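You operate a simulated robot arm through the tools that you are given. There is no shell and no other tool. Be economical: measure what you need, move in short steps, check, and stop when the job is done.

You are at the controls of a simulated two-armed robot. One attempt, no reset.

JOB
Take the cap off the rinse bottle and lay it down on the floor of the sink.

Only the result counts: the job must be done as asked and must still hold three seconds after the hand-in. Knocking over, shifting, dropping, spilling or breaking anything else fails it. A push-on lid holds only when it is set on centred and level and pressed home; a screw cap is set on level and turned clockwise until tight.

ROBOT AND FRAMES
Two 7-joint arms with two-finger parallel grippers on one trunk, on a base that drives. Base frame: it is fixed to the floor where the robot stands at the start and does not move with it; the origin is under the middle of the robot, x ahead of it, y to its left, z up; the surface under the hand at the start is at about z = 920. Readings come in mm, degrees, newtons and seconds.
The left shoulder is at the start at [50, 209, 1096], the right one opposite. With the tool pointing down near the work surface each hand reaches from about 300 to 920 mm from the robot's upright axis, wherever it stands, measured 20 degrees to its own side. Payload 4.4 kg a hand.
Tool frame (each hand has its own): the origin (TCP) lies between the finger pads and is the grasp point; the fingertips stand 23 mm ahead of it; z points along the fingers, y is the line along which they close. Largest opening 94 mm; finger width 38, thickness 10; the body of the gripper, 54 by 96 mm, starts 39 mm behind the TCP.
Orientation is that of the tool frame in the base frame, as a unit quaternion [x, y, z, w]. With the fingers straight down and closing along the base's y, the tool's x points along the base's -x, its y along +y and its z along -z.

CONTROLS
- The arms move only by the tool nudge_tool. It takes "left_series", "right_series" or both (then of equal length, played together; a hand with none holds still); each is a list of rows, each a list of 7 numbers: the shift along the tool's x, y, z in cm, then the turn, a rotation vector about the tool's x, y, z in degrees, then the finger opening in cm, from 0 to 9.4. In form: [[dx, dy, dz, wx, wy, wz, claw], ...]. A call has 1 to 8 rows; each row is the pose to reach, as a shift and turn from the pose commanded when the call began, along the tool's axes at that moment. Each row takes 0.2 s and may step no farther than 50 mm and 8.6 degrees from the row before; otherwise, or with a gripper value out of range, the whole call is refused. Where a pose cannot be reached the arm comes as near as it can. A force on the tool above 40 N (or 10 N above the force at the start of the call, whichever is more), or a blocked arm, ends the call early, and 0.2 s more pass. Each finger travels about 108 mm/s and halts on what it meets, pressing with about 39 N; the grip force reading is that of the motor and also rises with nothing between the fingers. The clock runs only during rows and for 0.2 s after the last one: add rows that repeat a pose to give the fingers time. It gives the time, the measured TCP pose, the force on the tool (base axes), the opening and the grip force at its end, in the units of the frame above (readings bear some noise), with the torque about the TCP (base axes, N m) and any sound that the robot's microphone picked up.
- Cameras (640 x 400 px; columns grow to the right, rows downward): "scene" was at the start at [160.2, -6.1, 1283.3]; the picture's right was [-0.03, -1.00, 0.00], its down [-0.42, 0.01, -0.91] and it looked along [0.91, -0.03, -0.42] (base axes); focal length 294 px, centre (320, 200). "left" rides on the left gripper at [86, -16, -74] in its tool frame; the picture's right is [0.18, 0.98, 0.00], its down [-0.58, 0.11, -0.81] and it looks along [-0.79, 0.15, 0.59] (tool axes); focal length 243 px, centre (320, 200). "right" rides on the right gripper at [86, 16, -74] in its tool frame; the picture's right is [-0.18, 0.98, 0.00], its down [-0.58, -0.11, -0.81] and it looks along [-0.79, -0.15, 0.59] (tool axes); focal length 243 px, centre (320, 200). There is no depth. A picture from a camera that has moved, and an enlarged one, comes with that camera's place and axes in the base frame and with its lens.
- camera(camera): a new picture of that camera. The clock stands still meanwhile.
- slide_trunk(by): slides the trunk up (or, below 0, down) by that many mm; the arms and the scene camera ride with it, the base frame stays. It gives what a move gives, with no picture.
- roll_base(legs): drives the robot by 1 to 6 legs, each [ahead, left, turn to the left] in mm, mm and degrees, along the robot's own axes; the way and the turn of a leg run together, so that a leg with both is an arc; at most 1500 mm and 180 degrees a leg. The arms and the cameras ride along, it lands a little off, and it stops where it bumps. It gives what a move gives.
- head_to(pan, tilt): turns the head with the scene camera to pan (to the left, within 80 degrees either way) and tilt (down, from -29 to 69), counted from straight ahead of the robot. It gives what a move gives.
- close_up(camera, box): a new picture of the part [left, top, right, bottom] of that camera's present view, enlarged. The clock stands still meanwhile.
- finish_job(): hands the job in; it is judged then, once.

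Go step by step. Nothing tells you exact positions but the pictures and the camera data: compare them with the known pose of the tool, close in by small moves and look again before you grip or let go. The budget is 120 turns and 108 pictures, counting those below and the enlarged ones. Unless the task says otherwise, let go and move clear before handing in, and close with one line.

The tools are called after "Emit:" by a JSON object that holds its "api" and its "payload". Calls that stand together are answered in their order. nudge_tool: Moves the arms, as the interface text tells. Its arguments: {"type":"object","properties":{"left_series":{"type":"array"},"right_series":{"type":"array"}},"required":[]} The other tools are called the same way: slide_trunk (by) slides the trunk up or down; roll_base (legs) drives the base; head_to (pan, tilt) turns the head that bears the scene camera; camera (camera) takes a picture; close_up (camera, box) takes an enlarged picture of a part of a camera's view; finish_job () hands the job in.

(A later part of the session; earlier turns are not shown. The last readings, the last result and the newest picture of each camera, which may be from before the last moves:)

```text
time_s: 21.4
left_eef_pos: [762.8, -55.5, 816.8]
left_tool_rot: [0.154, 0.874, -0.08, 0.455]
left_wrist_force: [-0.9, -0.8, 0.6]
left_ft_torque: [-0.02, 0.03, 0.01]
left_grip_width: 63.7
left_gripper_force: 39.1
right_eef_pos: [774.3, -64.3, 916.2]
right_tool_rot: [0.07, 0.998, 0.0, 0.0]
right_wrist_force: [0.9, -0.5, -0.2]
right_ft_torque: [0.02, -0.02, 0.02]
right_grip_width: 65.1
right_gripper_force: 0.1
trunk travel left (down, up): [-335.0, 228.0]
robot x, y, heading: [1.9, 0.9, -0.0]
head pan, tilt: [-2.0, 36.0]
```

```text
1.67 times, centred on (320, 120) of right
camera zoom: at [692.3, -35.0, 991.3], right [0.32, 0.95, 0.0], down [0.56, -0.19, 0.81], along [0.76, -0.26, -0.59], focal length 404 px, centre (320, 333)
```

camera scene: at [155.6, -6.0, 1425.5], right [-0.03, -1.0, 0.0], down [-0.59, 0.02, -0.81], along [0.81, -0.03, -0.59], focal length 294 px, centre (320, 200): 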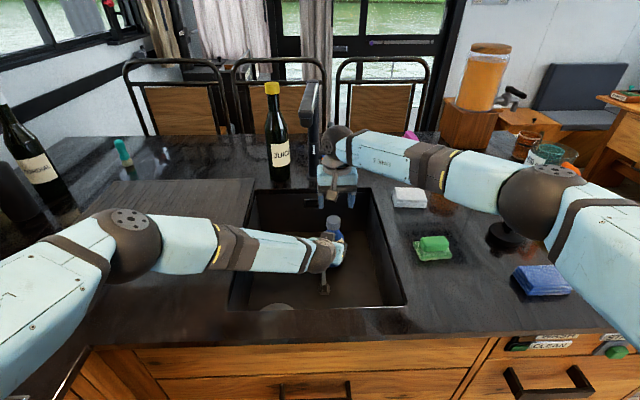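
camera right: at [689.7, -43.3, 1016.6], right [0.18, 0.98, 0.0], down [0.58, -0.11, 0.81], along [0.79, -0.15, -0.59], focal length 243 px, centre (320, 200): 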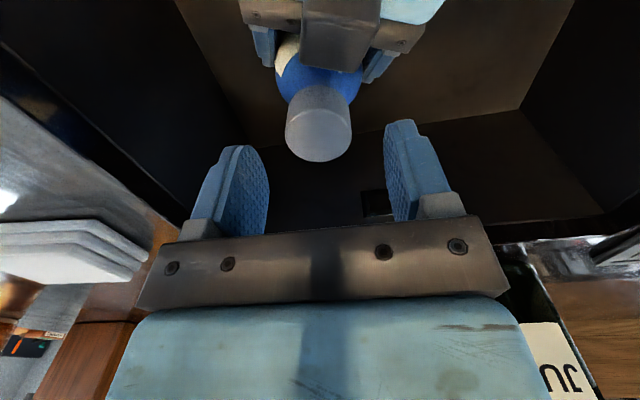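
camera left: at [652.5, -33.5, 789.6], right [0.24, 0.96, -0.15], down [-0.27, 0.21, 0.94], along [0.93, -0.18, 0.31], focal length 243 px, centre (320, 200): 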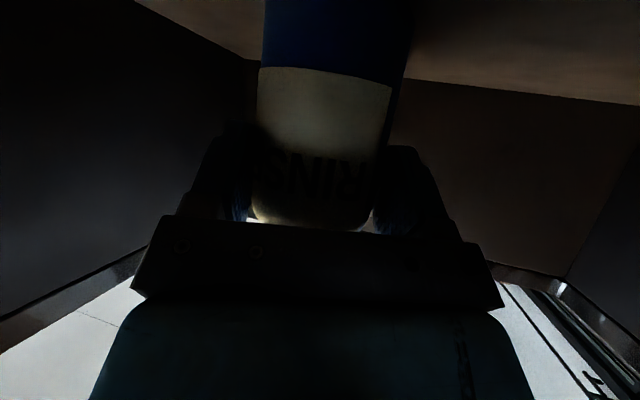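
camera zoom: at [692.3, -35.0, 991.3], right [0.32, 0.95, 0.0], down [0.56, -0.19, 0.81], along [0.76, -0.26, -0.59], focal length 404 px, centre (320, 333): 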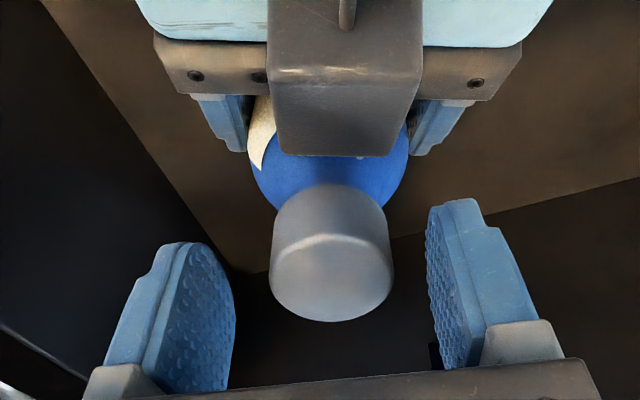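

Emit:
{"api": "nudge_tool", "payload": {"right_series": [[0, 0, 0, 0, 0, 8, 6.5], [0, 0, 0, 0, 0, 16, 6.5], [0, 0, 0, 0, 0, 24, 6.5], [0, 0, 0, 0, 0, 32, 6.5], [0, 0, 0, 0, 0, 40, 6.5], [0, 0, 0, 0, 0, 48, 6.5], [0, 0, 0, 0, 0, 56, 6.5], [0, 0, 0, 0, 0, 62, 6.5]]}}

Emit:
{"api": "close_up", "payload": {"camera": "right", "box": [220, 0, 420, 240]}}

Emit:
{"api": "close_up", "payload": {"camera": "scene", "box": [290, 170, 380, 260]}}

```text
time_s: 23.2
left_eef_pos: [764.0, -55.8, 816.3]
left_tool_rot: [0.154, 0.874, -0.079, 0.454]
left_wrist_force: [-1.3, 2.3, 0.5]
left_ft_torque: [-0.32, -0.05, -0.14]
left_grip_width: 63.6
left_gripper_force: 39.3
right_eef_pos: [774.9, -64.1, 917.8]
right_tool_rot: [0.575, 0.818, 0.0, 0.001]
right_wrist_force: [0.3, -4.5, 0.2]
right_ft_torque: [-0.08, -0.01, 0.19]
right_grip_width: 65.1
right_gripper_force: 0.3
trunk travel left (down, up): [-335.0, 228.0]
robot x, y, heading: [-4.1, 0.2, -0.2]
head pan, tilt: [-2.0, 36.0]
```

```text
1.67 times, centred on (320, 120) of right
camera zoom: at [761.6, 22.7, 991.5], right [0.99, 0.16, 0.0], down [0.09, -0.58, 0.81], along [0.13, -0.8, -0.59], focal length 404 px, centre (320, 333)
```

zoom: 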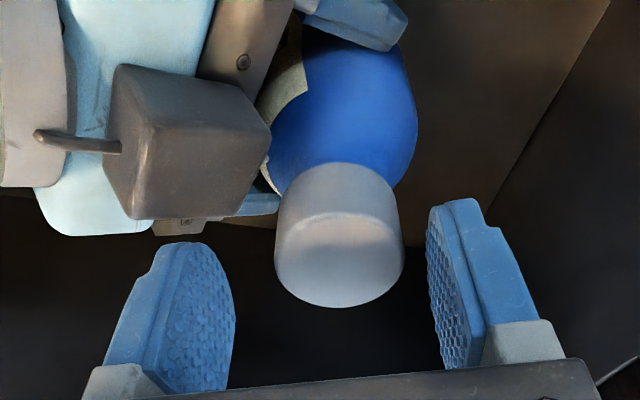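

```text
4.44 times, centred on (335, 215) of scene
camera zoom: at [155.7, -6.0, 1425.5], right [-0.03, -1.0, 0.0], down [-0.59, 0.02, -0.81], along [0.81, -0.03, -0.59], focal length 1309 px, centre (253, 133)
```

zoom: 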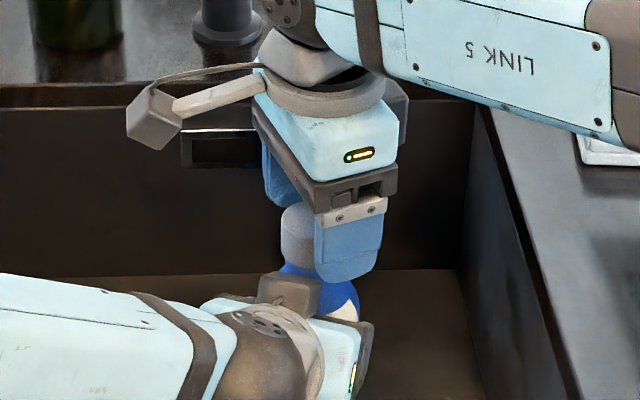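

The near finger is brushing the left gripper's housing. I raise 4 mm, back off to about +53° and narrow the opening.

Emit:
{"api": "nudge_tool", "payload": {"right_series": [[0, 0, -0.4, 0, 0, 0, 6.5], [0, 0, -0.4, 0, 0, -8, 6.0], [0, 0, -0.4, 0, 0, -16, 5.5], [0, 0, -0.4, 0, 0, -16, 5.5]]}}

Emit:
{"api": "close_up", "payload": {"camera": "right", "box": [220, 0, 420, 240]}}

Emit:
{"api": "close_up", "payload": {"camera": "scene", "box": [290, 170, 380, 260]}}

```text
time_s: 24.2
left_eef_pos: [762.1, -55.4, 816.4]
left_tool_rot: [0.154, 0.874, -0.08, 0.454]
left_wrist_force: [-0.5, 0.1, -0.2]
left_ft_torque: [0.02, 0.04, 0.04]
left_grip_width: 63.8
left_gripper_force: 39.2
right_eef_pos: [773.3, -64.5, 921.3]
right_tool_rot: [0.454, 0.891, 0.0, 0.0]
right_wrist_force: [-0.5, -0.6, 0.5]
right_ft_torque: [0.01, 0.0, 0.02]
right_grip_width: 54.9
right_gripper_force: 0.0
trunk travel left (down, up): [-335.0, 228.0]
robot x, y, heading: [0.0, 2.6, -0.1]
head pan, tilt: [-2.0, 36.0]
```

```text
1.67 times, centred on (320, 120) of right
camera zoom: at [737.5, 16.0, 995.7], right [0.9, 0.43, 0.0], down [0.25, -0.53, 0.81], along [0.35, -0.73, -0.59], focal length 404 px, centre (320, 333)
```

zoom: 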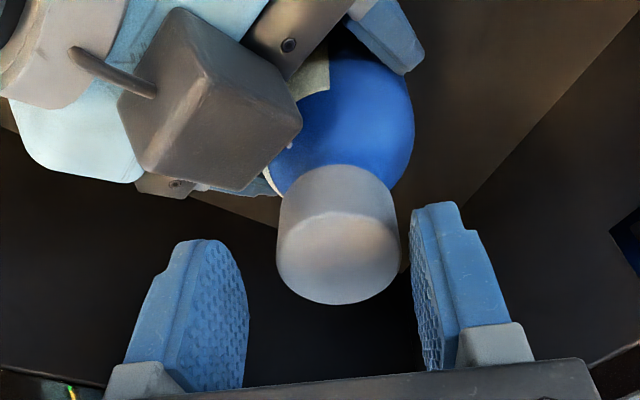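

```text
4.44 times, centred on (335, 215) of scene
camera zoom: at [155.8, -6.0, 1425.5], right [-0.03, -1.0, 0.0], down [-0.59, 0.02, -0.81], along [0.81, -0.03, -0.59], focal length 1309 px, centre (253, 133)
```

zoom: 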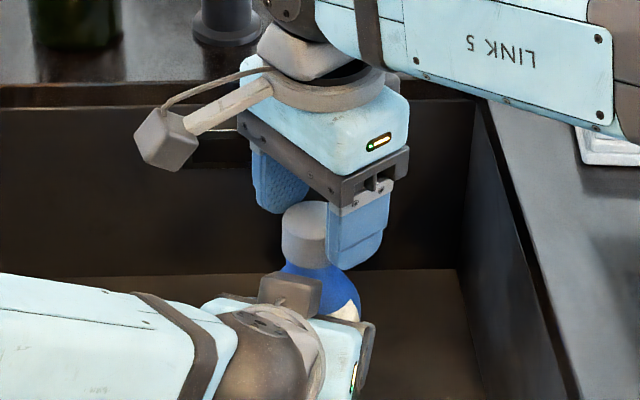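

The cap sits about 4 mm off toward the tool's +y compared with a true grip. I shift, close and read the forces.

Emit:
{"api": "nudge_tool", "payload": {"right_series": [[0, 0.4, 0, 0, 0, 0, 5.5], [0, 0.4, 0, 0, 0, 0, 4.0], [0, 0.4, 0, 0, 0, 0, 2.5], [0, 0.4, 0, 0, 0, 0, 2.5]]}}

```text
time_s: 25.2
left_eef_pos: [761.3, -56.5, 817.7]
left_tool_rot: [0.155, 0.873, -0.081, 0.455]
left_wrist_force: [-9.8, -2.9, 0.1]
left_ft_torque: [0.15, -0.56, -0.09]
left_grip_width: 63.7
left_gripper_force: 39.2
right_eef_pos: [778.3, -61.8, 920.0]
right_tool_rot: [0.455, 0.891, 0.001, 0.001]
right_wrist_force: [8.7, 2.9, -1.2]
right_ft_torque: [0.1, -0.29, 0.03]
right_grip_width: 39.1
right_gripper_force: 38.2
trunk travel left (down, up): [-335.0, 228.0]
robot x, y, heading: [-0.4, -3.0, 0.0]
head pan, tilt: [-2.0, 36.0]
```

Now the pads close to 39 mm, the true cap width. I ease the side load by 3 mm and turn counterclockwise.

Emit:
{"api": "nudge_tool", "payload": {"right_series": [[0, 0.3, 0, 0, 0, 0, 2.5], [0, 0.3, 0, 0, 0, -8, 2.5], [0, 0.3, 0, 0, 0, -16, 2.5], [0, 0.3, 0, 0, 0, -24, 2.5]]}}

Emit:
{"api": "close_up", "payload": {"camera": "right", "box": [220, 0, 420, 240]}}

Emit:
{"api": "close_up", "payload": {"camera": "scene", "box": [290, 170, 380, 260]}}

```text
time_s: 26.2
left_eef_pos: [763.8, -54.4, 816.4]
left_tool_rot: [0.153, 0.873, -0.079, 0.455]
left_wrist_force: [15.3, 1.1, -8.1]
left_ft_torque: [-0.02, 1.14, 0.13]
left_grip_width: 63.8
left_gripper_force: 39.2
right_eef_pos: [779.8, -60.3, 919.6]
right_tool_rot: [0.258, 0.966, 0.0, -0.001]
right_wrist_force: [-15.0, -1.2, 9.1]
right_ft_torque: [-0.11, 0.67, -0.03]
right_grip_width: 39.1
right_gripper_force: 39.0
trunk travel left (down, up): [-335.0, 228.0]
robot x, y, heading: [2.8, -3.3, 0.3]
head pan, tilt: [-2.0, 36.0]
```

```text
1.67 times, centred on (320, 120) of right
camera zoom: at [713.9, -1.8, 995.6], right [0.65, 0.76, 0.0], down [0.45, -0.38, 0.81], along [0.61, -0.52, -0.59], focal length 404 px, centre (320, 333)
```

zoom: 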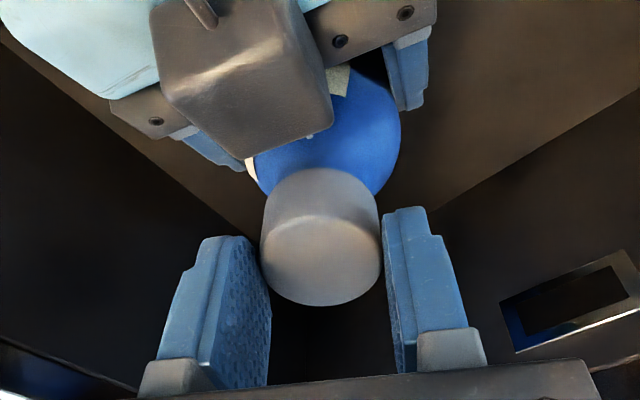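

```text
4.44 times, centred on (335, 215) of scene
camera zoom: at [155.8, -6.0, 1425.5], right [-0.03, -1.0, 0.0], down [-0.59, 0.02, -0.81], along [0.81, -0.03, -0.59], focal length 1309 px, centre (253, 133)
```

zoom: 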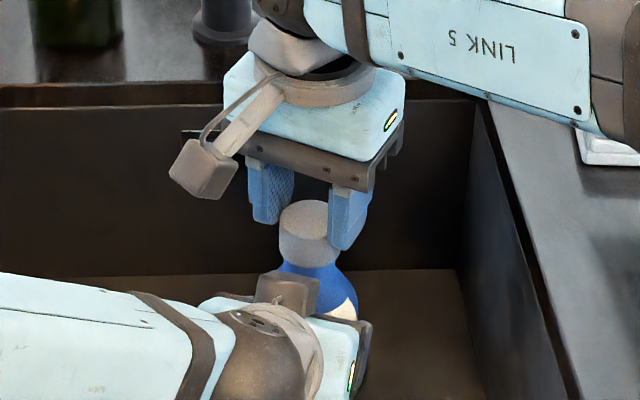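

Still tight: a 15 N pull in x, plus an upward push of 9 N on the hand that may be the cap rising on a thread. I trim and keep turning.

Emit:
{"api": "nudge_tool", "payload": {"right_series": [[0.15, -0.08, -0.1, 0, 0, 0, 2.5], [0.15, -0.08, -0.1, 0, 0, -8, 2.5], [0.15, -0.08, -0.1, 0, 0, -16, 2.5], [0.15, -0.08, -0.1, 0, 0, -24, 2.5]]}}

```text
time_s: 27.2
left_eef_pos: [762.8, -55.6, 817.4]
left_tool_rot: [0.153, 0.874, -0.08, 0.455]
left_wrist_force: [5.7, 8.5, 0.0]
left_ft_torque: [-0.57, 0.39, 0.16]
left_grip_width: 63.8
left_gripper_force: 38.5
right_eef_pos: [779.2, -60.9, 922.0]
right_tool_rot: [0.051, 0.999, 0.0, -0.001]
right_wrist_force: [-6.4, -9.3, -0.2]
right_ft_torque: [-0.34, 0.31, -0.02]
right_grip_width: 38.9
right_gripper_force: 39.0
trunk travel left (down, up): [-335.0, 228.0]
robot x, y, heading: [1.2, -0.4, -0.0]
head pan, tilt: [-2.0, 36.0]
```

Emit:
{"api": "nudge_tool", "payload": {"right_series": [[0.07, -0.1, -0.05, 0, 0, -8, 2.5], [0.07, -0.1, -0.05, 0, 0, -16, 2.5], [0.07, -0.1, -0.05, 0, 0, -24, 2.5], [0.07, -0.1, -0.05, 0, 0, -32, 2.5]]}}

Emit:
{"api": "close_up", "payload": {"camera": "scene", "box": [290, 170, 380, 260]}}

Emit:
{"api": "close_up", "payload": {"camera": "right", "box": [220, 0, 420, 240]}}

```text
time_s: 28.2
left_eef_pos: [763.7, -56.2, 816.4]
left_tool_rot: [0.154, 0.873, -0.08, 0.455]
left_wrist_force: [-7.6, 14.3, 2.7]
left_ft_torque: [-1.14, -0.66, 0.2]
left_grip_width: 63.5
left_gripper_force: 38.9
right_eef_pos: [778.7, -62.8, 921.6]
right_tool_rot: [-0.225, 0.974, -0.001, 0.001]
right_wrist_force: [8.2, -15.5, -3.3]
right_ft_torque: [-0.49, -0.2, -0.04]
right_grip_width: 38.9
right_gripper_force: 38.8
trunk travel left (down, up): [-335.0, 228.0]
robot x, y, heading: [1.6, -0.6, -0.4]
head pan, tilt: [-2.0, 36.0]
```

```text
4.44 times, centred on (335, 215) of scene
camera zoom: at [155.5, -6.0, 1425.5], right [-0.03, -1.0, 0.0], down [-0.59, 0.02, -0.81], along [0.81, -0.03, -0.59], focal length 1309 px, centre (253, 133)
```

zoom: 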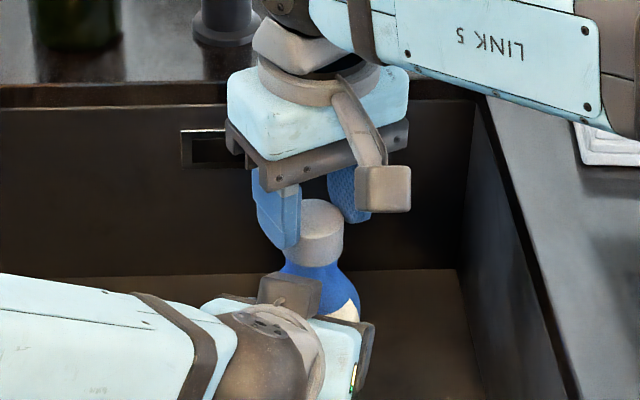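

```text
1.67 times, centred on (320, 120) of right
camera zoom: at [694.5, -84.5, 997.2], right [-0.27, 0.96, 0.0], down [0.57, 0.16, 0.81], along [0.78, 0.21, -0.59], focal length 404 px, centre (320, 333)
```

zoom: 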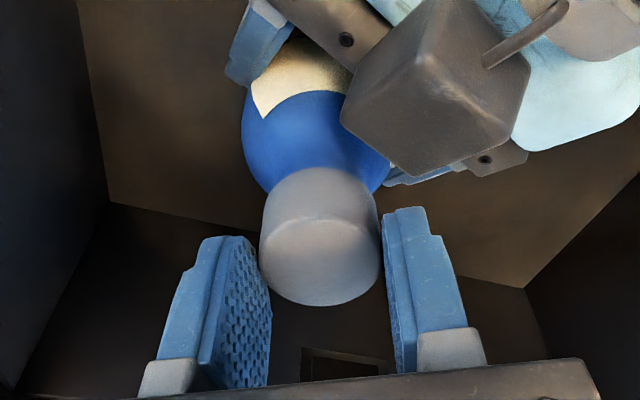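

The cap looks about 1 mm higher and the thread torque is tiny, so it is unscrewing. I release, swing back and take another turn.

Emit:
{"api": "nudge_tool", "payload": {"right_series": [[0, 0, 0, 0, 0, 0, 4.5], [0, 0, 0, 0, 0, 0, 5.5], [0, 0, 0, 0, 0, 8, 5.5], [0, 0, 0, 0, 0, 16, 5.5], [0, 0, 0, 0, 0, 24, 5.5], [0, 0, 0, 0, 0, 32, 5.5], [0, 0, 0, 0, 0, 40, 5.5], [0, 0, 0, 0, 0, 48, 5.5]]}}

Emit:
{"api": "nudge_tool", "payload": {"right_series": [[0, 0, -0.05, 0, 0, 8, 5.5], [0, 0, -0.05, 0, 0, 16, 5.5], [0, 0, -0.05, 0, 0, 24, 5.5], [0, 0, -0.05, 0, 0, 32, 5.5], [0, 0, -0.05, 0, 0, 32, 5.5]]}}

Emit:
{"api": "close_up", "payload": {"camera": "right", "box": [220, 0, 420, 240]}}

Emit:
{"api": "close_up", "payload": {"camera": "scene", "box": [290, 170, 380, 260]}}

```text
time_s: 30.0
left_eef_pos: [762.8, -55.2, 815.9]
left_tool_rot: [0.154, 0.873, -0.08, 0.455]
left_wrist_force: [0.0, 0.3, -0.2]
left_ft_torque: [0.01, 0.04, 0.0]
left_grip_width: 63.7
left_gripper_force: 39.2
right_eef_pos: [777.5, -61.1, 922.3]
right_tool_rot: [0.191, 0.982, 0.0, -0.001]
right_wrist_force: [-0.7, 0.6, -0.8]
right_ft_torque: [-0.02, 0.0, -0.01]
right_grip_width: 55.1
right_gripper_force: 0.1
trunk travel left (down, up): [-335.0, 228.0]
robot x, y, heading: [2.5, -3.6, -0.1]
head pan, tilt: [-2.0, 36.0]
```

```text
time_s: 31.2
left_eef_pos: [761.8, -55.5, 816.2]
left_tool_rot: [0.154, 0.874, -0.08, 0.455]
left_wrist_force: [-0.1, 0.1, -0.2]
left_ft_torque: [0.01, 0.05, -0.04]
left_grip_width: 63.6
left_gripper_force: 38.9
right_eef_pos: [777.8, -62.3, 923.0]
right_tool_rot: [0.455, 0.891, 0.0, 0.0]
right_wrist_force: [-0.3, -0.5, 0.1]
right_ft_torque: [0.01, 0.0, 0.0]
right_grip_width: 54.8
right_gripper_force: 0.0
trunk travel left (down, up): [-335.0, 228.0]
robot x, y, heading: [-1.6, 2.7, -0.1]
head pan, tilt: [-2.0, 36.0]
```

```text
1.67 times, centred on (320, 120) of right
camera zoom: at [741.1, 19.1, 997.3], right [0.9, 0.43, 0.0], down [0.25, -0.53, 0.81], along [0.34, -0.73, -0.59], focal length 404 px, centre (320, 333)
```

zoom: 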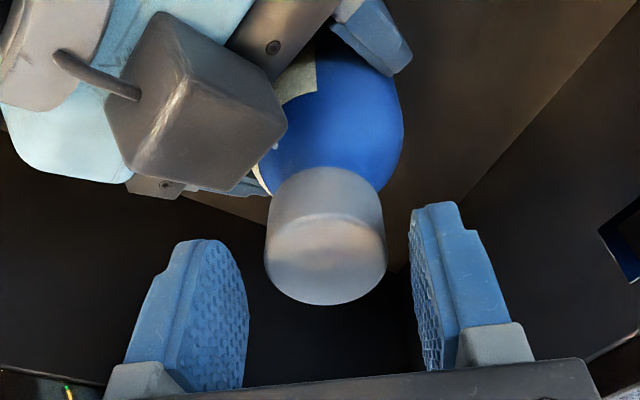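

```text
4.44 times, centred on (335, 215) of scene
camera zoom: at [155.8, -6.0, 1425.5], right [-0.03, -1.0, 0.0], down [-0.59, 0.02, -0.81], along [0.81, -0.03, -0.59], focal length 1309 px, centre (253, 133)
```

zoom: 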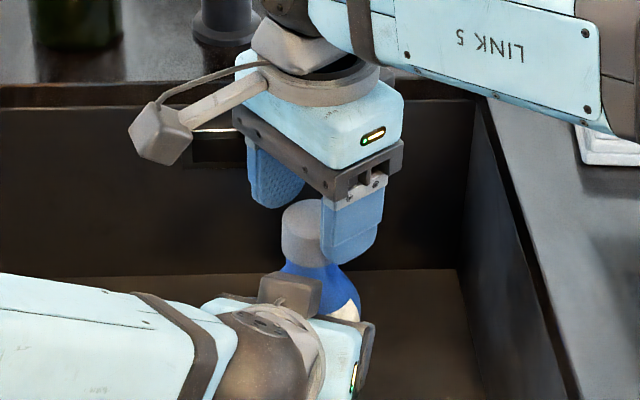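

Centred now. Close and turn, rising slightly along the way.

Emit:
{"api": "nudge_tool", "payload": {"right_series": [[0, 0, 0, 0, 0, 0, 4.0], [0, 0, 0, 0, 0, 0, 2.5], [0, 0, 0, 0, 0, 0, 2.5], [0, 0, -0.02, 0, 0, -8, 2.5], [0, 0, -0.04, 0, 0, -16, 2.5], [0, 0, -0.06, 0, 0, -24, 2.5], [0, 0, -0.08, 0, 0, -32, 2.5], [0, 0, -0.1, 0, 0, -40, 2.5]]}}

Emit:
{"api": "nudge_tool", "payload": {"right_series": [[0, 0, -0.02, 0, 0, -8, 2.5], [0, 0, -0.04, 0, 0, -16, 2.5], [0, 0, -0.06, 0, 0, -24, 2.5], [0, 0, -0.08, 0, 0, -32, 2.5], [0, 0, -0.1, 0, 0, -40, 2.5]]}}

Emit:
{"api": "close_up", "payload": {"camera": "scene", "box": [290, 170, 380, 260]}}

```text
time_s: 33.0
left_eef_pos: [764.2, -55.3, 815.9]
left_tool_rot: [0.155, 0.874, -0.081, 0.454]
left_wrist_force: [-7.3, 3.0, -0.1]
left_ft_torque: [-0.23, -0.5, 0.04]
left_grip_width: 63.7
left_gripper_force: 39.4
right_eef_pos: [778.5, -61.6, 923.4]
right_tool_rot: [0.121, 0.993, -0.001, 0.0]
right_wrist_force: [7.7, -3.4, -3.0]
right_ft_torque: [-0.07, -0.29, -0.03]
right_grip_width: 42.6
right_gripper_force: 39.0
trunk travel left (down, up): [-335.0, 228.0]
robot x, y, heading: [1.4, 0.7, -0.1]
head pan, tilt: [-2.0, 36.0]
```

```text
time_s: 34.2
left_eef_pos: [764.0, -54.4, 817.2]
left_tool_rot: [0.154, 0.874, -0.08, 0.455]
left_wrist_force: [1.8, 5.8, 0.3]
left_ft_torque: [-0.4, 0.2, 0.15]
left_grip_width: 63.4
left_gripper_force: 39.1
right_eef_pos: [777.2, -61.3, 925.0]
right_tool_rot: [-0.225, 0.974, 0.0, 0.001]
right_wrist_force: [-2.3, -5.1, -0.5]
right_ft_torque: [-0.19, 0.1, -0.06]
right_grip_width: 42.6
right_gripper_force: 39.2
trunk travel left (down, up): [-335.0, 228.0]
robot x, y, heading: [-3.6, -1.6, 0.3]
head pan, tilt: [-2.0, 36.0]
```

```text
4.44 times, centred on (335, 215) of scene
camera zoom: at [155.8, -6.0, 1425.5], right [-0.03, -1.0, 0.0], down [-0.59, 0.02, -0.81], along [0.81, -0.03, -0.59], focal length 1309 px, centre (253, 133)
```

zoom: 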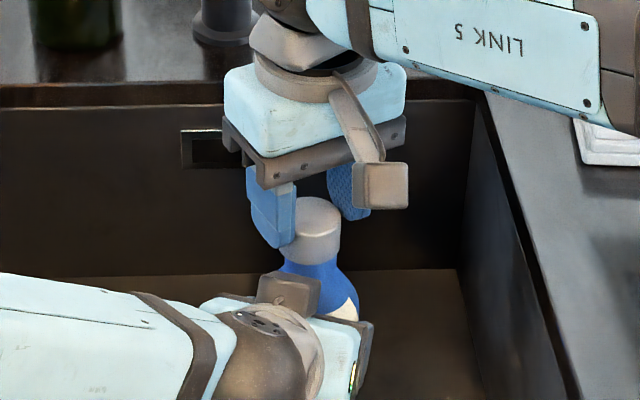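

The cap stays locked to the fingers through each turn and keeps rising. Another cycle.

Emit:
{"api": "nudge_tool", "payload": {"right_series": [[0, 0, 0, 0, 0, 0, 4.5], [0, 0, 0, 0, 0, 0, 5.5], [0, 0, 0, 0, 0, 8, 5.5], [0, 0, 0, 0, 0, 16, 5.5], [0, 0, 0, 0, 0, 24, 5.5], [0, 0, 0, 0, 0, 32, 5.5], [0, 0, 0, 0, 0, 40, 5.5], [0, 0, 0, 0, 0, 48, 5.5]]}}

Emit:
{"api": "nudge_tool", "payload": {"right_series": [[0, 0, 0, 0, 0, 8, 5.5], [0, 0, 0, 0, 0, 16, 5.5], [0, 0, 0, 0, 0, 24, 5.5], [0, 0, 0, 0, 0, 32, 5.5], [0, 0, 0, 0, 0, 32, 4.0], [0, 0, 0, 0, 0, 32, 2.5], [0, 0, 0, 0, 0, 32, 2.5]]}}

Emit:
{"api": "nudge_tool", "payload": {"right_series": [[0, 0, -0.02, 0, 0, -8, 2.5], [0, 0, -0.04, 0, 0, -16, 2.5], [0, 0, -0.06, 0, 0, -24, 2.5], [0, 0, -0.08, 0, 0, -32, 2.5], [0, 0, -0.1, 0, 0, -40, 2.5]]}}

Emit:
{"api": "nudge_tool", "payload": {"right_series": [[0, 0, -0.02, 0, 0, -8, 2.5], [0, 0, -0.04, 0, 0, -16, 2.5], [0, 0, -0.06, 0, 0, -24, 2.5], [0, 0, -0.08, 0, 0, -32, 2.5], [0, 0, -0.1, 0, 0, -40, 2.5]]}}

Emit:
{"api": "close_up", "payload": {"camera": "scene", "box": [290, 170, 380, 260]}}

Emit:
{"api": "close_up", "payload": {"camera": "right", "box": [220, 0, 420, 240]}}

```text
time_s: 36.0
left_eef_pos: [762.2, -54.7, 816.8]
left_tool_rot: [0.154, 0.873, -0.08, 0.455]
left_wrist_force: [0.4, -0.5, -0.5]
left_ft_torque: [-0.02, 0.07, 0.03]
left_grip_width: 63.8
left_gripper_force: 38.9
right_eef_pos: [778.0, -61.7, 925.1]
right_tool_rot: [0.192, 0.981, 0.0, 0.001]
right_wrist_force: [0.3, 0.1, 0.0]
right_ft_torque: [-0.01, 0.01, 0.04]
right_grip_width: 54.9
right_gripper_force: 0.2
trunk travel left (down, up): [-335.0, 228.0]
robot x, y, heading: [-2.0, 1.8, -0.3]
head pan, tilt: [-2.0, 36.0]
```

```text
time_s: 37.6
left_eef_pos: [762.8, -56.3, 816.6]
left_tool_rot: [0.153, 0.874, -0.079, 0.454]
left_wrist_force: [0.7, 0.3, 0.1]
left_ft_torque: [0.02, 0.07, 0.01]
left_grip_width: 63.4
left_gripper_force: 38.9
right_eef_pos: [777.1, -61.9, 924.1]
right_tool_rot: [0.454, 0.891, 0.0, 0.0]
right_wrist_force: [-0.6, 0.0, -0.2]
right_ft_torque: [0.02, -0.04, -0.03]
right_grip_width: 35.6
right_gripper_force: 39.5
trunk travel left (down, up): [-335.0, 228.0]
robot x, y, heading: [1.7, 0.6, -0.0]
head pan, tilt: [-2.0, 36.0]
```

```text
time_s: 38.8
left_eef_pos: [762.2, -55.8, 817.1]
left_tool_rot: [0.154, 0.874, -0.08, 0.455]
left_wrist_force: [-1.0, 0.6, -0.6]
left_ft_torque: [-0.05, -0.04, 0.03]
left_grip_width: 63.2
left_gripper_force: 38.9
right_eef_pos: [777.8, -61.4, 924.6]
right_tool_rot: [0.121, 0.993, 0.0, 0.0]
right_wrist_force: [0.0, -1.5, 0.1]
right_ft_torque: [-0.06, -0.03, -0.03]
right_grip_width: 35.9
right_gripper_force: 38.6
trunk travel left (down, up): [-335.0, 228.0]
robot x, y, heading: [-1.3, 1.8, -0.0]
head pan, tilt: [-2.0, 36.0]
```

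```text
time_s: 40.0
left_eef_pos: [763.2, -55.2, 816.4]
left_tool_rot: [0.154, 0.873, -0.08, 0.455]
left_wrist_force: [-1.8, 2.6, -0.5]
left_ft_torque: [-0.15, -0.13, 0.04]
left_grip_width: 63.7
left_gripper_force: 39.2
right_eef_pos: [778.2, -61.7, 926.6]
right_tool_rot: [-0.226, 0.974, 0.0, 0.001]
right_wrist_force: [2.1, -2.4, 0.5]
right_ft_torque: [-0.04, -0.07, -0.02]
right_grip_width: 35.4
right_gripper_force: 39.1
trunk travel left (down, up): [-335.0, 228.0]
robot x, y, heading: [-1.7, -1.4, 0.0]
head pan, tilt: [-2.0, 36.0]
```

```text
4.44 times, centred on (335, 215) of scene
camera zoom: at [155.6, -5.9, 1425.5], right [-0.03, -1.0, 0.0], down [-0.59, 0.02, -0.81], along [0.81, -0.03, -0.59], focal length 1309 px, centre (253, 133)
```

zoom: 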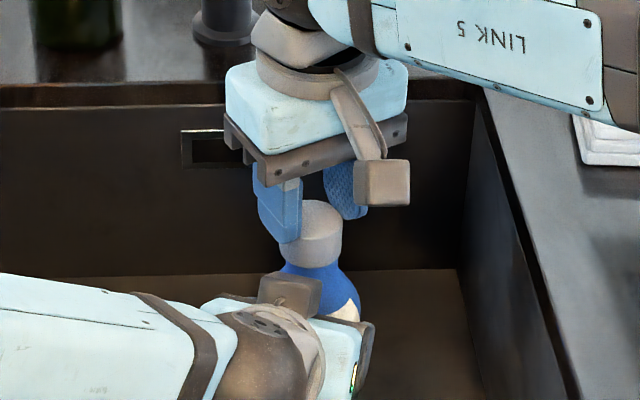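

```text
1.67 times, centred on (320, 120) of right
camera zoom: at [693.8, -83.6, 1001.7], right [-0.27, 0.96, 0.0], down [0.57, 0.16, 0.81], along [0.78, 0.22, -0.59], focal length 404 px, centre (320, 333)
```

zoom: 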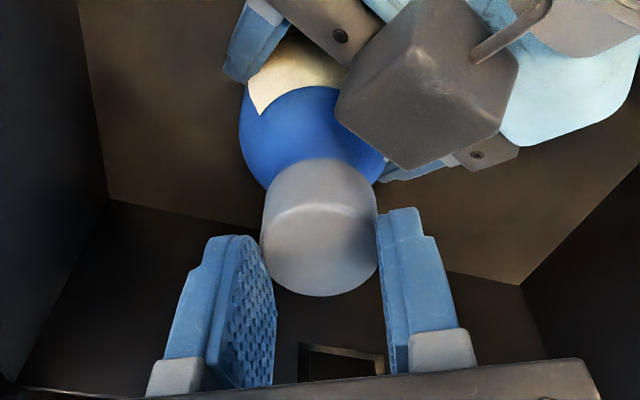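

I've been creeping up to the cap's rim (35 mm grip), so I can't tell whether the cap rises. I re-grip lower and test with a gentle lift.

Emit:
{"api": "nudge_tool", "payload": {"right_series": [[0, 0, 0, 0, 0, 0, 4.5], [0, 0, 0, 0, 0, 0, 5.5], [0, 0, 0.9, 0, 0, 8, 5.5], [0, 0, 0.9, 0, 0, 8, 4.0], [0, 0, 0.9, 0, 0, 8, 2.5], [0, 0, 0.9, 0, 0, 8, 2.5]]}}

Emit:
{"api": "nudge_tool", "payload": {"right_series": [[0, 0, -0.1, 0, 0, 0, 2.5], [0, 0, -0.2, 0, 0, 0, 2.5]]}}

Emit:
{"api": "close_up", "payload": {"camera": "scene", "box": [300, 190, 360, 250]}}

```text
time_s: 41.4
left_eef_pos: [762.7, -56.4, 816.6]
left_tool_rot: [0.155, 0.874, -0.081, 0.454]
left_wrist_force: [-1.9, 3.3, 0.1]
left_ft_torque: [-0.2, -0.09, 0.06]
left_grip_width: 63.4
left_gripper_force: 39.0
right_eef_pos: [777.8, -61.1, 918.0]
right_tool_rot: [-0.156, 0.988, 0.0, 0.0]
right_wrist_force: [2.8, -3.1, 0.5]
right_ft_torque: [-0.11, -0.04, -0.04]
right_grip_width: 40.2
right_gripper_force: 39.1
trunk travel left (down, up): [-335.0, 228.0]
robot x, y, heading: [-0.4, 1.9, -0.1]
head pan, tilt: [-2.0, 36.0]
```

```text
time_s: 42.0
left_eef_pos: [763.3, -55.9, 817.3]
left_tool_rot: [0.154, 0.873, -0.08, 0.455]
left_wrist_force: [-0.8, 0.2, 0.2]
left_ft_torque: [-0.06, -0.04, -0.03]
left_grip_width: 63.7
left_gripper_force: 38.4
right_eef_pos: [777.0, -61.1, 919.5]
right_tool_rot: [-0.157, 0.988, 0.0, 0.0]
right_wrist_force: [1.1, -0.3, -1.2]
right_ft_torque: [0.02, 0.0, 0.01]
right_grip_width: 40.0
right_gripper_force: 39.3
trunk travel left (down, up): [-335.0, 228.0]
robot x, y, heading: [-1.5, -2.0, -0.0]
head pan, tilt: [-2.0, 36.0]
```

```text
6.67 times, centred on (330, 220) of scene
camera zoom: at [155.7, -6.0, 1425.5], right [-0.03, -1.0, 0.0], down [-0.59, 0.02, -0.81], along [0.81, -0.03, -0.59], focal length 1964 px, centre (253, 67)
```

zoom: 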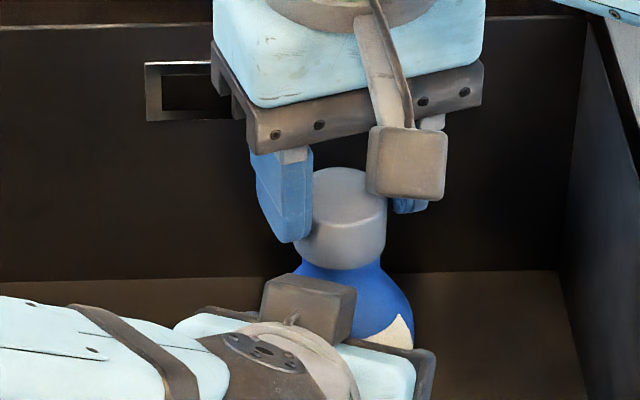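

Lifting 2 mm cost only about 1 N and the side load vanished, so the cap seems free. I lift further and check.

Emit:
{"api": "nudge_tool", "payload": {"right_series": [[0, 0, -0.3, 0, 0, 0, 2.5], [0, 0, -0.6, 0, 0, 0, 2.5]]}}

Emit:
{"api": "close_up", "payload": {"camera": "scene", "box": [300, 190, 360, 250]}}

Emit:
{"api": "close_up", "payload": {"camera": "right", "box": [220, 0, 420, 240]}}

```text
time_s: 42.6
left_eef_pos: [763.0, -56.6, 816.5]
left_tool_rot: [0.154, 0.874, -0.081, 0.454]
left_wrist_force: [-0.7, 2.6, 0.4]
left_ft_torque: [-0.25, -0.03, 0.07]
left_grip_width: 63.5
left_gripper_force: 39.2
right_eef_pos: [777.9, -60.8, 926.2]
right_tool_rot: [-0.156, 0.988, 0.001, 0.0]
right_wrist_force: [-0.2, -1.6, -1.7]
right_ft_torque: [-0.08, 0.01, -0.05]
right_grip_width: 39.6
right_gripper_force: 38.9
trunk travel left (down, up): [-335.0, 228.0]
robot x, y, heading: [-3.1, -1.3, -0.1]
head pan, tilt: [-2.0, 36.0]
```

```text
6.67 times, centred on (330, 220) of scene
camera zoom: at [155.7, -6.0, 1425.5], right [-0.03, -1.0, 0.0], down [-0.59, 0.02, -0.81], along [0.81, -0.03, -0.59], focal length 1964 px, centre (253, 67)
```

zoom: 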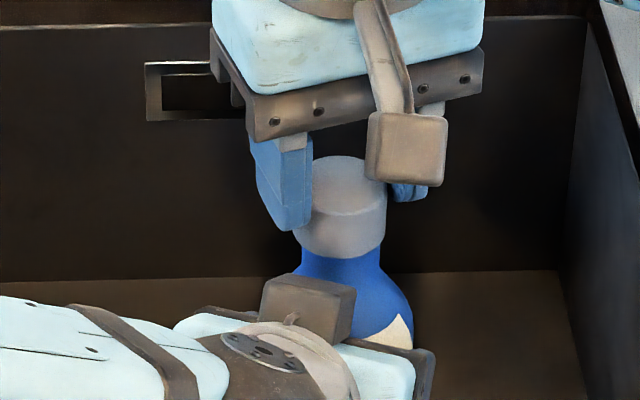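

```text
1.67 times, centred on (320, 120) of right
camera zoom: at [691.3, -71.1, 1000.8], right [-0.13, 0.99, 0.0], down [0.59, 0.08, 0.81], along [0.8, 0.1, -0.59], focal length 404 px, centre (320, 333)
```

zoom: 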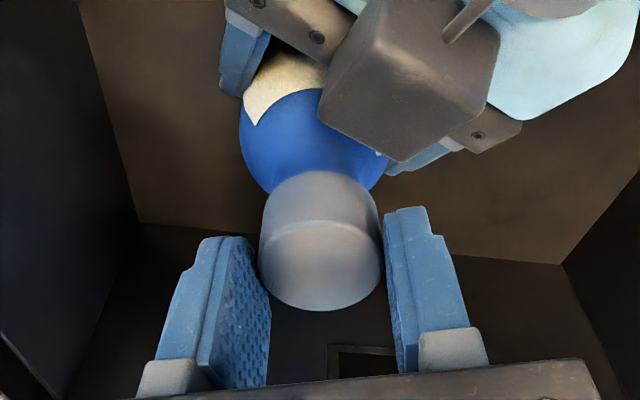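

The cap rises with the fingers and is off the thread. I lift it clear of the neck.

Emit:
{"api": "nudge_tool", "payload": {"right_series": [[0, 0, -1, 0, 0, 0, 2.5], [0, 0, -2, 0, 0, 0, 2.5], [0, 0, -3, 0, 0, 0, 2.5], [0, 0, -4, 0, 0, 0, 2.5]]}}

Emit:
{"api": "camera", "payload": {"camera": "scene"}}

Emit:
{"api": "close_up", "payload": {"camera": "scene", "box": [300, 170, 380, 250]}}

Emit:
{"api": "camera", "payload": {"camera": "right"}}

```text
time_s: 43.6
left_eef_pos: [763.2, -56.7, 817.0]
left_tool_rot: [0.154, 0.874, -0.081, 0.455]
left_wrist_force: [0.0, -0.6, 0.7]
left_ft_torque: [-0.01, 0.09, 0.04]
left_grip_width: 63.7
left_gripper_force: 39.1
right_eef_pos: [777.3, -60.5, 966.7]
right_tool_rot: [-0.157, 0.988, 0.0, 0.0]
right_wrist_force: [-0.5, 0.0, 0.2]
right_ft_torque: [0.02, -0.01, -0.01]
right_grip_width: 39.7
right_gripper_force: 38.8
trunk travel left (down, up): [-335.0, 228.0]
robot x, y, heading: [-0.3, 5.6, 0.2]
head pan, tilt: [-2.0, 36.0]
```

```text
54 pictures are left
camera scene: at [155.5, -6.0, 1425.5], right [-0.03, -1.0, 0.0], down [-0.59, 0.02, -0.81], along [0.81, -0.03, -0.59], focal length 294 px, centre (320, 200)
```

scene: 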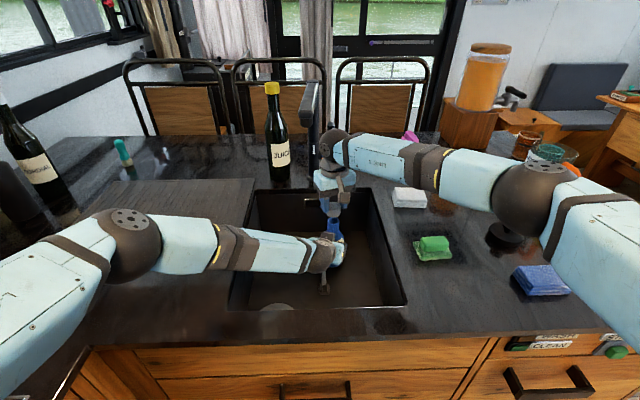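

```text
5.00 times, centred on (340, 210) of scene
camera zoom: at [155.5, -6.0, 1425.5], right [-0.03, -1.0, 0.0], down [-0.59, 0.02, -0.81], along [0.81, -0.03, -0.59], focal length 1473 px, centre (220, 150)
```

zoom: 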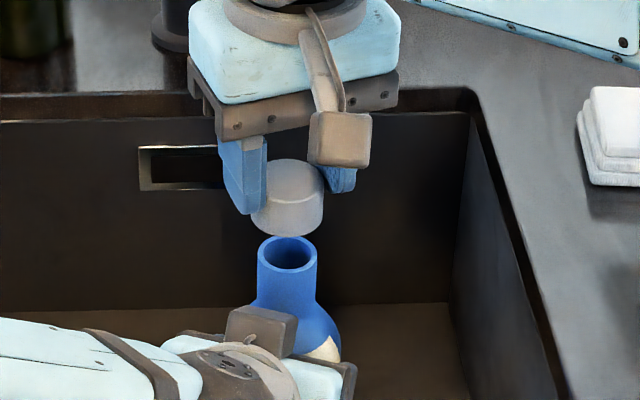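

```text
52 pictures are left
camera right: at [691.3, -71.6, 1040.8], right [-0.13, 0.99, 0.0], down [0.59, 0.08, 0.81], along [0.8, 0.1, -0.59], focal length 243 px, centre (320, 200)
```

right: 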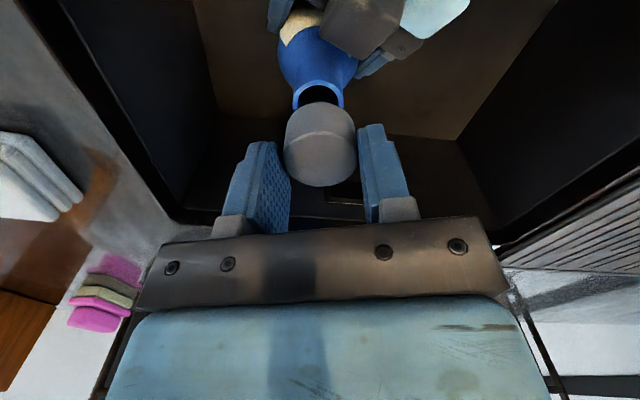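

The cap is off and in the right hand, and the neck is open. I move it aside so the left hand can release the bottle and back out.

Emit:
{"api": "nudge_tool", "payload": {"right_series": [[0.9, -2.85, -1.5, 0, 0, 0, 2.5], [1.85, -5.7, -3, 0, 0, 0, 2.5], [2.8, -8.55, -3, 0, 0, 0, 2.5], [3.7, -11.4, -3, 0, 0, 0, 2.5]]}}

Emit:
{"api": "nudge_tool", "payload": {"left_series": [[0, 0, 0, 0, 0, 0, 6.6], [0, 0, 0, 0, 0, 0, 7.2], [0, 0, 0, 0, 0, 0, 8.2], [0, 0, 0, 0, 0, 0, 9.4], [0, 0, 0, 0, 0, 0, 9.4]]}}

Emit:
{"api": "close_up", "payload": {"camera": "scene", "box": [280, 170, 400, 290]}}

Emit:
{"api": "camera", "payload": {"camera": "left"}}

```text
time_s: 44.6
left_eef_pos: [762.7, -56.2, 816.4]
left_tool_rot: [0.154, 0.874, -0.079, 0.454]
left_wrist_force: [-0.2, -0.2, 0.3]
left_ft_torque: [0.0, 0.01, 0.05]
left_grip_width: 63.7
left_gripper_force: 39.3
right_eef_pos: [777.8, -181.6, 996.0]
right_tool_rot: [-0.156, 0.988, 0.0, -0.001]
right_wrist_force: [-0.1, 0.3, 0.3]
right_ft_torque: [0.01, 0.01, -0.01]
right_grip_width: 39.6
right_gripper_force: 38.8
trunk travel left (down, up): [-335.0, 228.0]
robot x, y, heading: [2.3, 3.7, 0.2]
head pan, tilt: [-2.0, 36.0]
```

```text
time_s: 45.8
left_eef_pos: [762.7, -55.8, 816.9]
left_tool_rot: [0.154, 0.874, -0.08, 0.455]
left_wrist_force: [-0.4, 0.4, -0.3]
left_ft_torque: [0.01, 0.02, 0.03]
left_grip_width: 93.9
left_gripper_force: 0.1
right_eef_pos: [777.2, -181.0, 995.9]
right_tool_rot: [-0.156, 0.988, -0.001, 0.0]
right_wrist_force: [-0.1, 1.3, 0.0]
right_ft_torque: [-0.02, 0.0, 0.03]
right_grip_width: 38.9
right_gripper_force: 38.5
trunk travel left (down, up): [-335.0, 228.0]
robot x, y, heading: [0.0, 0.1, 0.1]
head pan, tilt: [-2.0, 36.0]
```

```text
3.33 times, centred on (340, 230) of scene
camera zoom: at [155.5, -5.9, 1425.5], right [-0.03, -1.0, 0.0], down [-0.59, 0.02, -0.81], along [0.81, -0.03, -0.59], focal length 982 px, centre (253, 100)
```

zoom: 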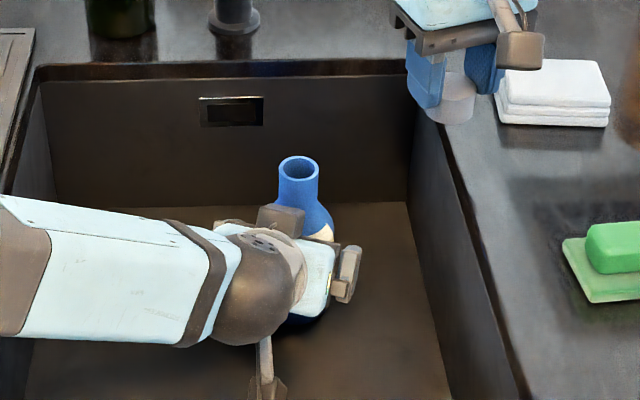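

```text
50 pictures are left
camera left: at [652.4, -33.5, 789.9], right [0.24, 0.96, -0.15], down [-0.27, 0.21, 0.94], along [0.93, -0.18, 0.31], focal length 243 px, centre (320, 200)
```

left: 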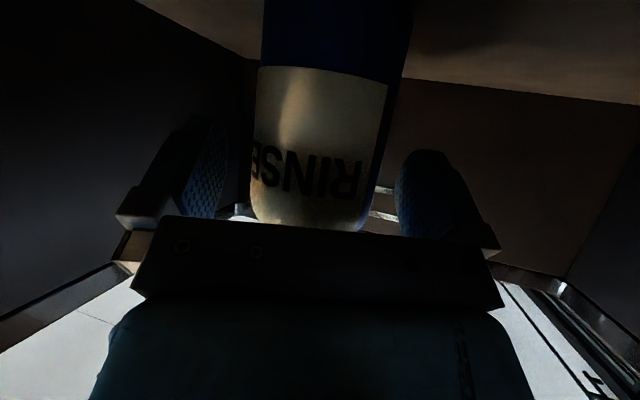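

The bottle stands steady between the open fingers. I back the left hand out by the way it came in.

Emit:
{"api": "nudge_tool", "payload": {"left_series": [[0, 0, -2.5, 0, 0, 0, 9.4], [0, 0, -5.5, 0, 0, 0, 9.4], [0, 0, -9.5, 0, 0, 0, 9.4], [0, 0, -13.5, 0, 0, 0, 9.4]]}}

Emit:
{"api": "nudge_tool", "payload": {"left_series": [[-3.28, 0, -2.3, 0, 0, 0, 9.4], [-6.55, 0, -4.59, 0, 0, 0, 9.4], [-9.83, 0, -6.9, 0, 0, 0, 9.4], [-13.1, 0, -9.18, 0, 0, 0, 9.4], [-13.1, 3.5, -12, 0, 0, 0, 9.4], [-13.1, 7, -15, 0, 0, 0, 9.4], [-13.1, 10.5, -18, 0, 0, 0, 9.4], [-13.1, 13.5, -21, 0, 0, 0, 9.4]]}}

Emit:
{"api": "camera", "payload": {"camera": "scene"}}

Emit:
{"api": "camera", "payload": {"camera": "right"}}

```text
time_s: 46.8
left_eef_pos: [659.0, -17.5, 896.0]
left_tool_rot: [0.153, 0.874, -0.08, 0.454]
left_wrist_force: [0.4, -0.2, -0.2]
left_ft_torque: [0.0, -0.04, 0.01]
left_grip_width: 94.2
left_gripper_force: 0.0
right_eef_pos: [777.5, -180.0, 996.9]
right_tool_rot: [-0.157, 0.988, -0.001, 0.001]
right_wrist_force: [0.7, 1.0, 1.1]
right_ft_torque: [0.0, 0.02, -0.02]
right_grip_width: 39.1
right_gripper_force: 39.0
trunk travel left (down, up): [-335.0, 228.0]
robot x, y, heading: [-2.6, 1.6, 0.3]
head pan, tilt: [-2.0, 36.0]
```

```text
time_s: 48.6
left_eef_pos: [613.9, 142.8, 1122.1]
left_tool_rot: [0.153, 0.873, -0.08, 0.456]
left_wrist_force: [-0.2, 0.6, 0.1]
left_ft_torque: [0.01, -0.01, -0.01]
left_grip_width: 93.8
left_gripper_force: 0.0
right_eef_pos: [776.9, -179.1, 998.6]
right_tool_rot: [-0.156, 0.988, -0.001, 0.001]
right_wrist_force: [-0.4, 1.0, 0.0]
right_ft_torque: [-0.04, -0.02, 0.0]
right_grip_width: 39.1
right_gripper_force: 38.9
trunk travel left (down, up): [-335.0, 228.0]
robot x, y, heading: [-1.5, -1.5, 0.1]
head pan, tilt: [-2.0, 36.0]
```

```text
49 pictures are left
camera scene: at [154.3, -4.1, 1425.7], right [-0.03, -1.0, 0.0], down [-0.59, 0.02, -0.81], along [0.81, -0.03, -0.59], focal length 294 px, centre (320, 200)
```

scene: 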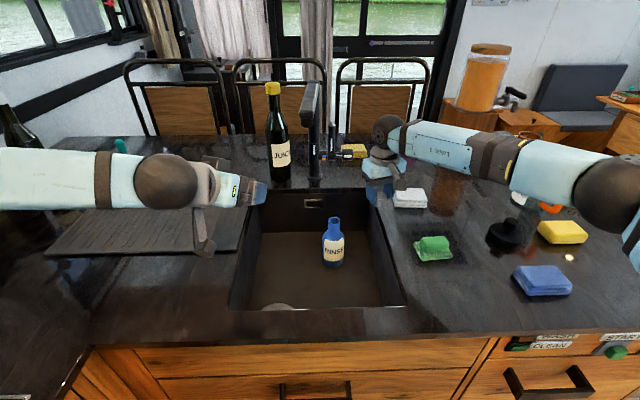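

```text
48 pictures are left
camera right: at [690.3, -189.5, 1072.6], right [-0.13, 0.99, 0.0], down [0.59, 0.08, 0.81], along [0.8, 0.1, -0.59], focal length 243 px, centre (320, 200)
```

right: 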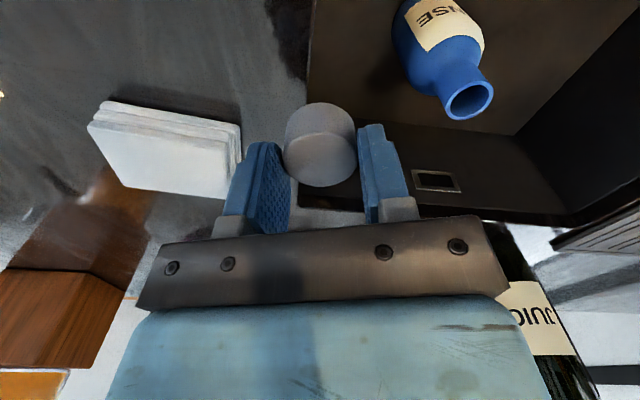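

The bottle stands undisturbed with its neck open. I carry the cap over the free sink floor in front of the bottle, about (655, -60).

Emit:
{"api": "nudge_tool", "payload": {"right_series": [[1.97, 3.8, 0, 0, 0, 4.5, 2.5], [3.93, 7.6, 0, 0, 0, 9, 2.5], [5.9, 11.4, 0, 0, 0, 13.5, 2.5], [7.87, 15.2, 0, 0, 0, 18, 2.5]]}}

Emit:
{"api": "nudge_tool", "payload": {"right_series": [[0, 0, 4, 0, 0, 0, 2.5], [0, 0, 8, 0, 0, 0, 2.5], [0, 0, 12, 0, 0, 0, 2.5]]}}

Emit:
{"api": "camera", "payload": {"camera": "scene"}}

Emit:
{"api": "camera", "payload": {"camera": "right"}}

```text
time_s: 49.6
left_eef_pos: [614.1, 141.6, 1123.1]
left_tool_rot: [0.154, 0.874, -0.081, 0.454]
left_wrist_force: [0.2, 0.2, -0.8]
left_ft_torque: [-0.02, 0.04, 0.01]
left_grip_width: 94.4
left_gripper_force: 0.1
right_eef_pos: [654.2, -60.4, 995.9]
right_tool_rot: [0.001, 1.0, 0.0, 0.002]
right_wrist_force: [0.6, 0.9, -1.2]
right_ft_torque: [0.03, 0.0, -0.02]
right_grip_width: 38.8
right_gripper_force: 39.5
trunk travel left (down, up): [-335.0, 228.0]
robot x, y, heading: [1.4, -1.3, -0.0]
head pan, tilt: [-2.0, 36.0]
```

```text
time_s: 50.4
left_eef_pos: [615.9, 140.9, 1121.8]
left_tool_rot: [0.154, 0.874, -0.08, 0.454]
left_wrist_force: [0.5, -0.1, 1.0]
left_ft_torque: [0.01, -0.01, -0.02]
left_grip_width: 93.9
left_gripper_force: 0.2
right_eef_pos: [656.2, -61.3, 874.7]
right_tool_rot: [0.0, 1.0, 0.0, 0.001]
right_wrist_force: [0.1, -0.4, 0.5]
right_ft_torque: [0.02, 0.01, -0.03]
right_grip_width: 38.9
right_gripper_force: 39.0
trunk travel left (down, up): [-335.0, 228.0]
robot x, y, heading: [1.8, -2.8, -0.0]
head pan, tilt: [-2.0, 36.0]
```

```text
47 pictures are left
camera scene: at [156.2, -6.1, 1425.5], right [-0.04, -1.0, 0.0], down [-0.59, 0.02, -0.81], along [0.81, -0.03, -0.59], focal length 294 px, centre (320, 200)
```

scene: 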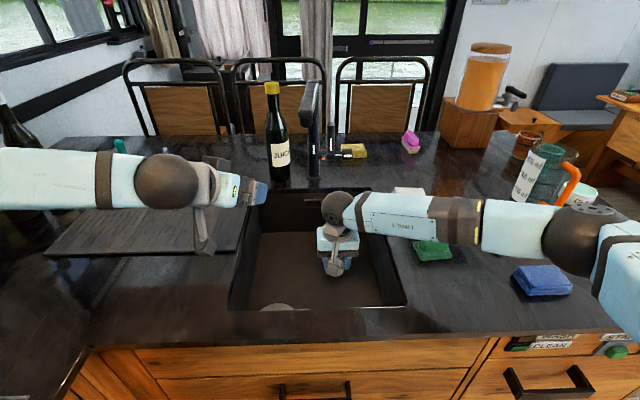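

```text
46 pictures are left
camera right: at [570.2, -44.4, 950.3], right [0.18, 0.98, 0.0], down [0.58, -0.11, 0.81], along [0.79, -0.15, -0.59], focal length 243 px, centre (320, 200)
```

right: 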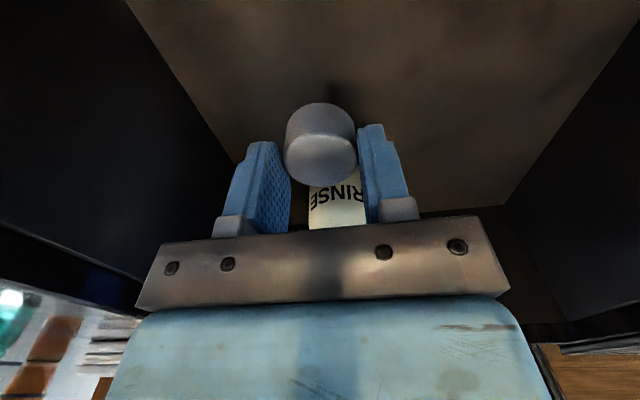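

Emit:
{"api": "nudge_tool", "payload": {"right_series": [[0, 0, 3, 0, 0, 0, 2.5], [0, 0, 6, 0, 0, 0, 2.5], [0, 0, 6.8, 0, 0, 0, 2.5], [0, 0, 6.8, 0, 0, 0, 2.5]]}}

Emit:
{"api": "camera", "payload": {"camera": "right"}}

Emit:
{"api": "camera", "payload": {"camera": "scene"}}

Emit:
{"api": "camera", "payload": {"camera": "left"}}

```text
time_s: 51.4
left_eef_pos: [615.2, 142.0, 1123.0]
left_tool_rot: [0.154, 0.874, -0.081, 0.454]
left_wrist_force: [-0.8, 0.2, -0.2]
left_ft_torque: [0.01, 0.0, 0.02]
left_grip_width: 93.8
left_gripper_force: 0.1
right_eef_pos: [655.4, -61.6, 807.6]
right_tool_rot: [0.0, 1.0, 0.0, 0.0]
right_wrist_force: [0.1, 0.0, -0.2]
right_ft_torque: [0.01, 0.02, -0.03]
right_grip_width: 38.7
right_gripper_force: 39.3
trunk travel left (down, up): [-335.0, 228.0]
robot x, y, heading: [1.5, 0.2, -0.2]
head pan, tilt: [-2.0, 36.0]
```

```text
45 pictures are left
camera right: at [569.8, -44.0, 882.3], right [0.18, 0.98, 0.0], down [0.58, -0.11, 0.81], along [0.79, -0.15, -0.59], focal length 243 px, centre (320, 200)
```

right: 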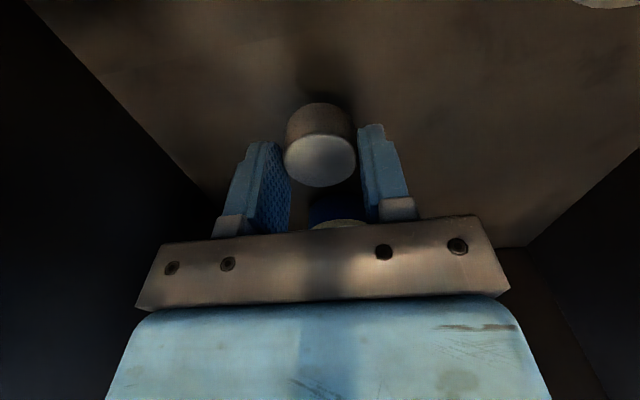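

```text
44 pictures are left
camera scene: at [155.5, -6.0, 1425.5], right [-0.03, -1.0, 0.0], down [-0.59, 0.02, -0.81], along [0.81, -0.03, -0.59], focal length 294 px, centre (320, 200)
```

scene: 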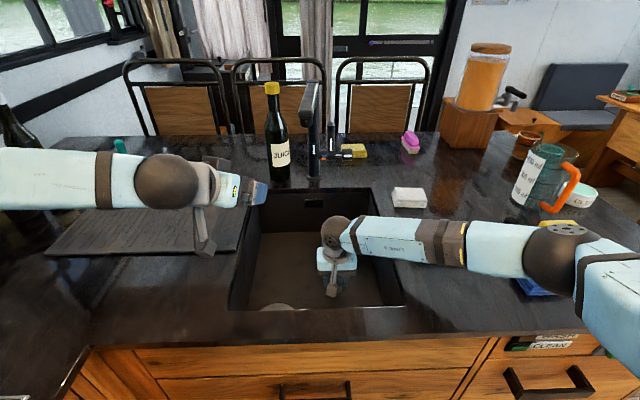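

```text
43 pictures are left
camera left: at [504.9, 164.1, 1094.9], right [0.24, 0.96, -0.15], down [-0.27, 0.21, 0.94], along [0.93, -0.18, 0.31], focal length 243 px, centre (320, 200)
```

left: 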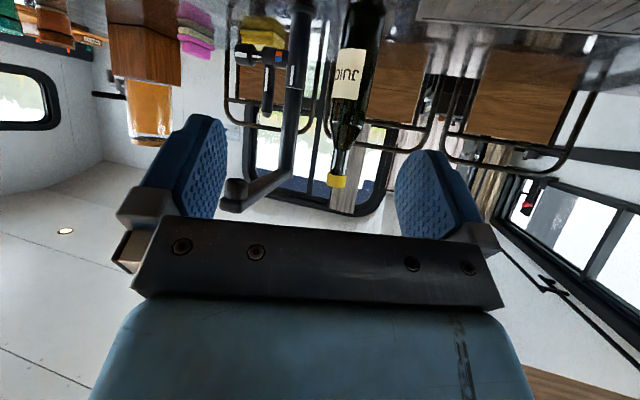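

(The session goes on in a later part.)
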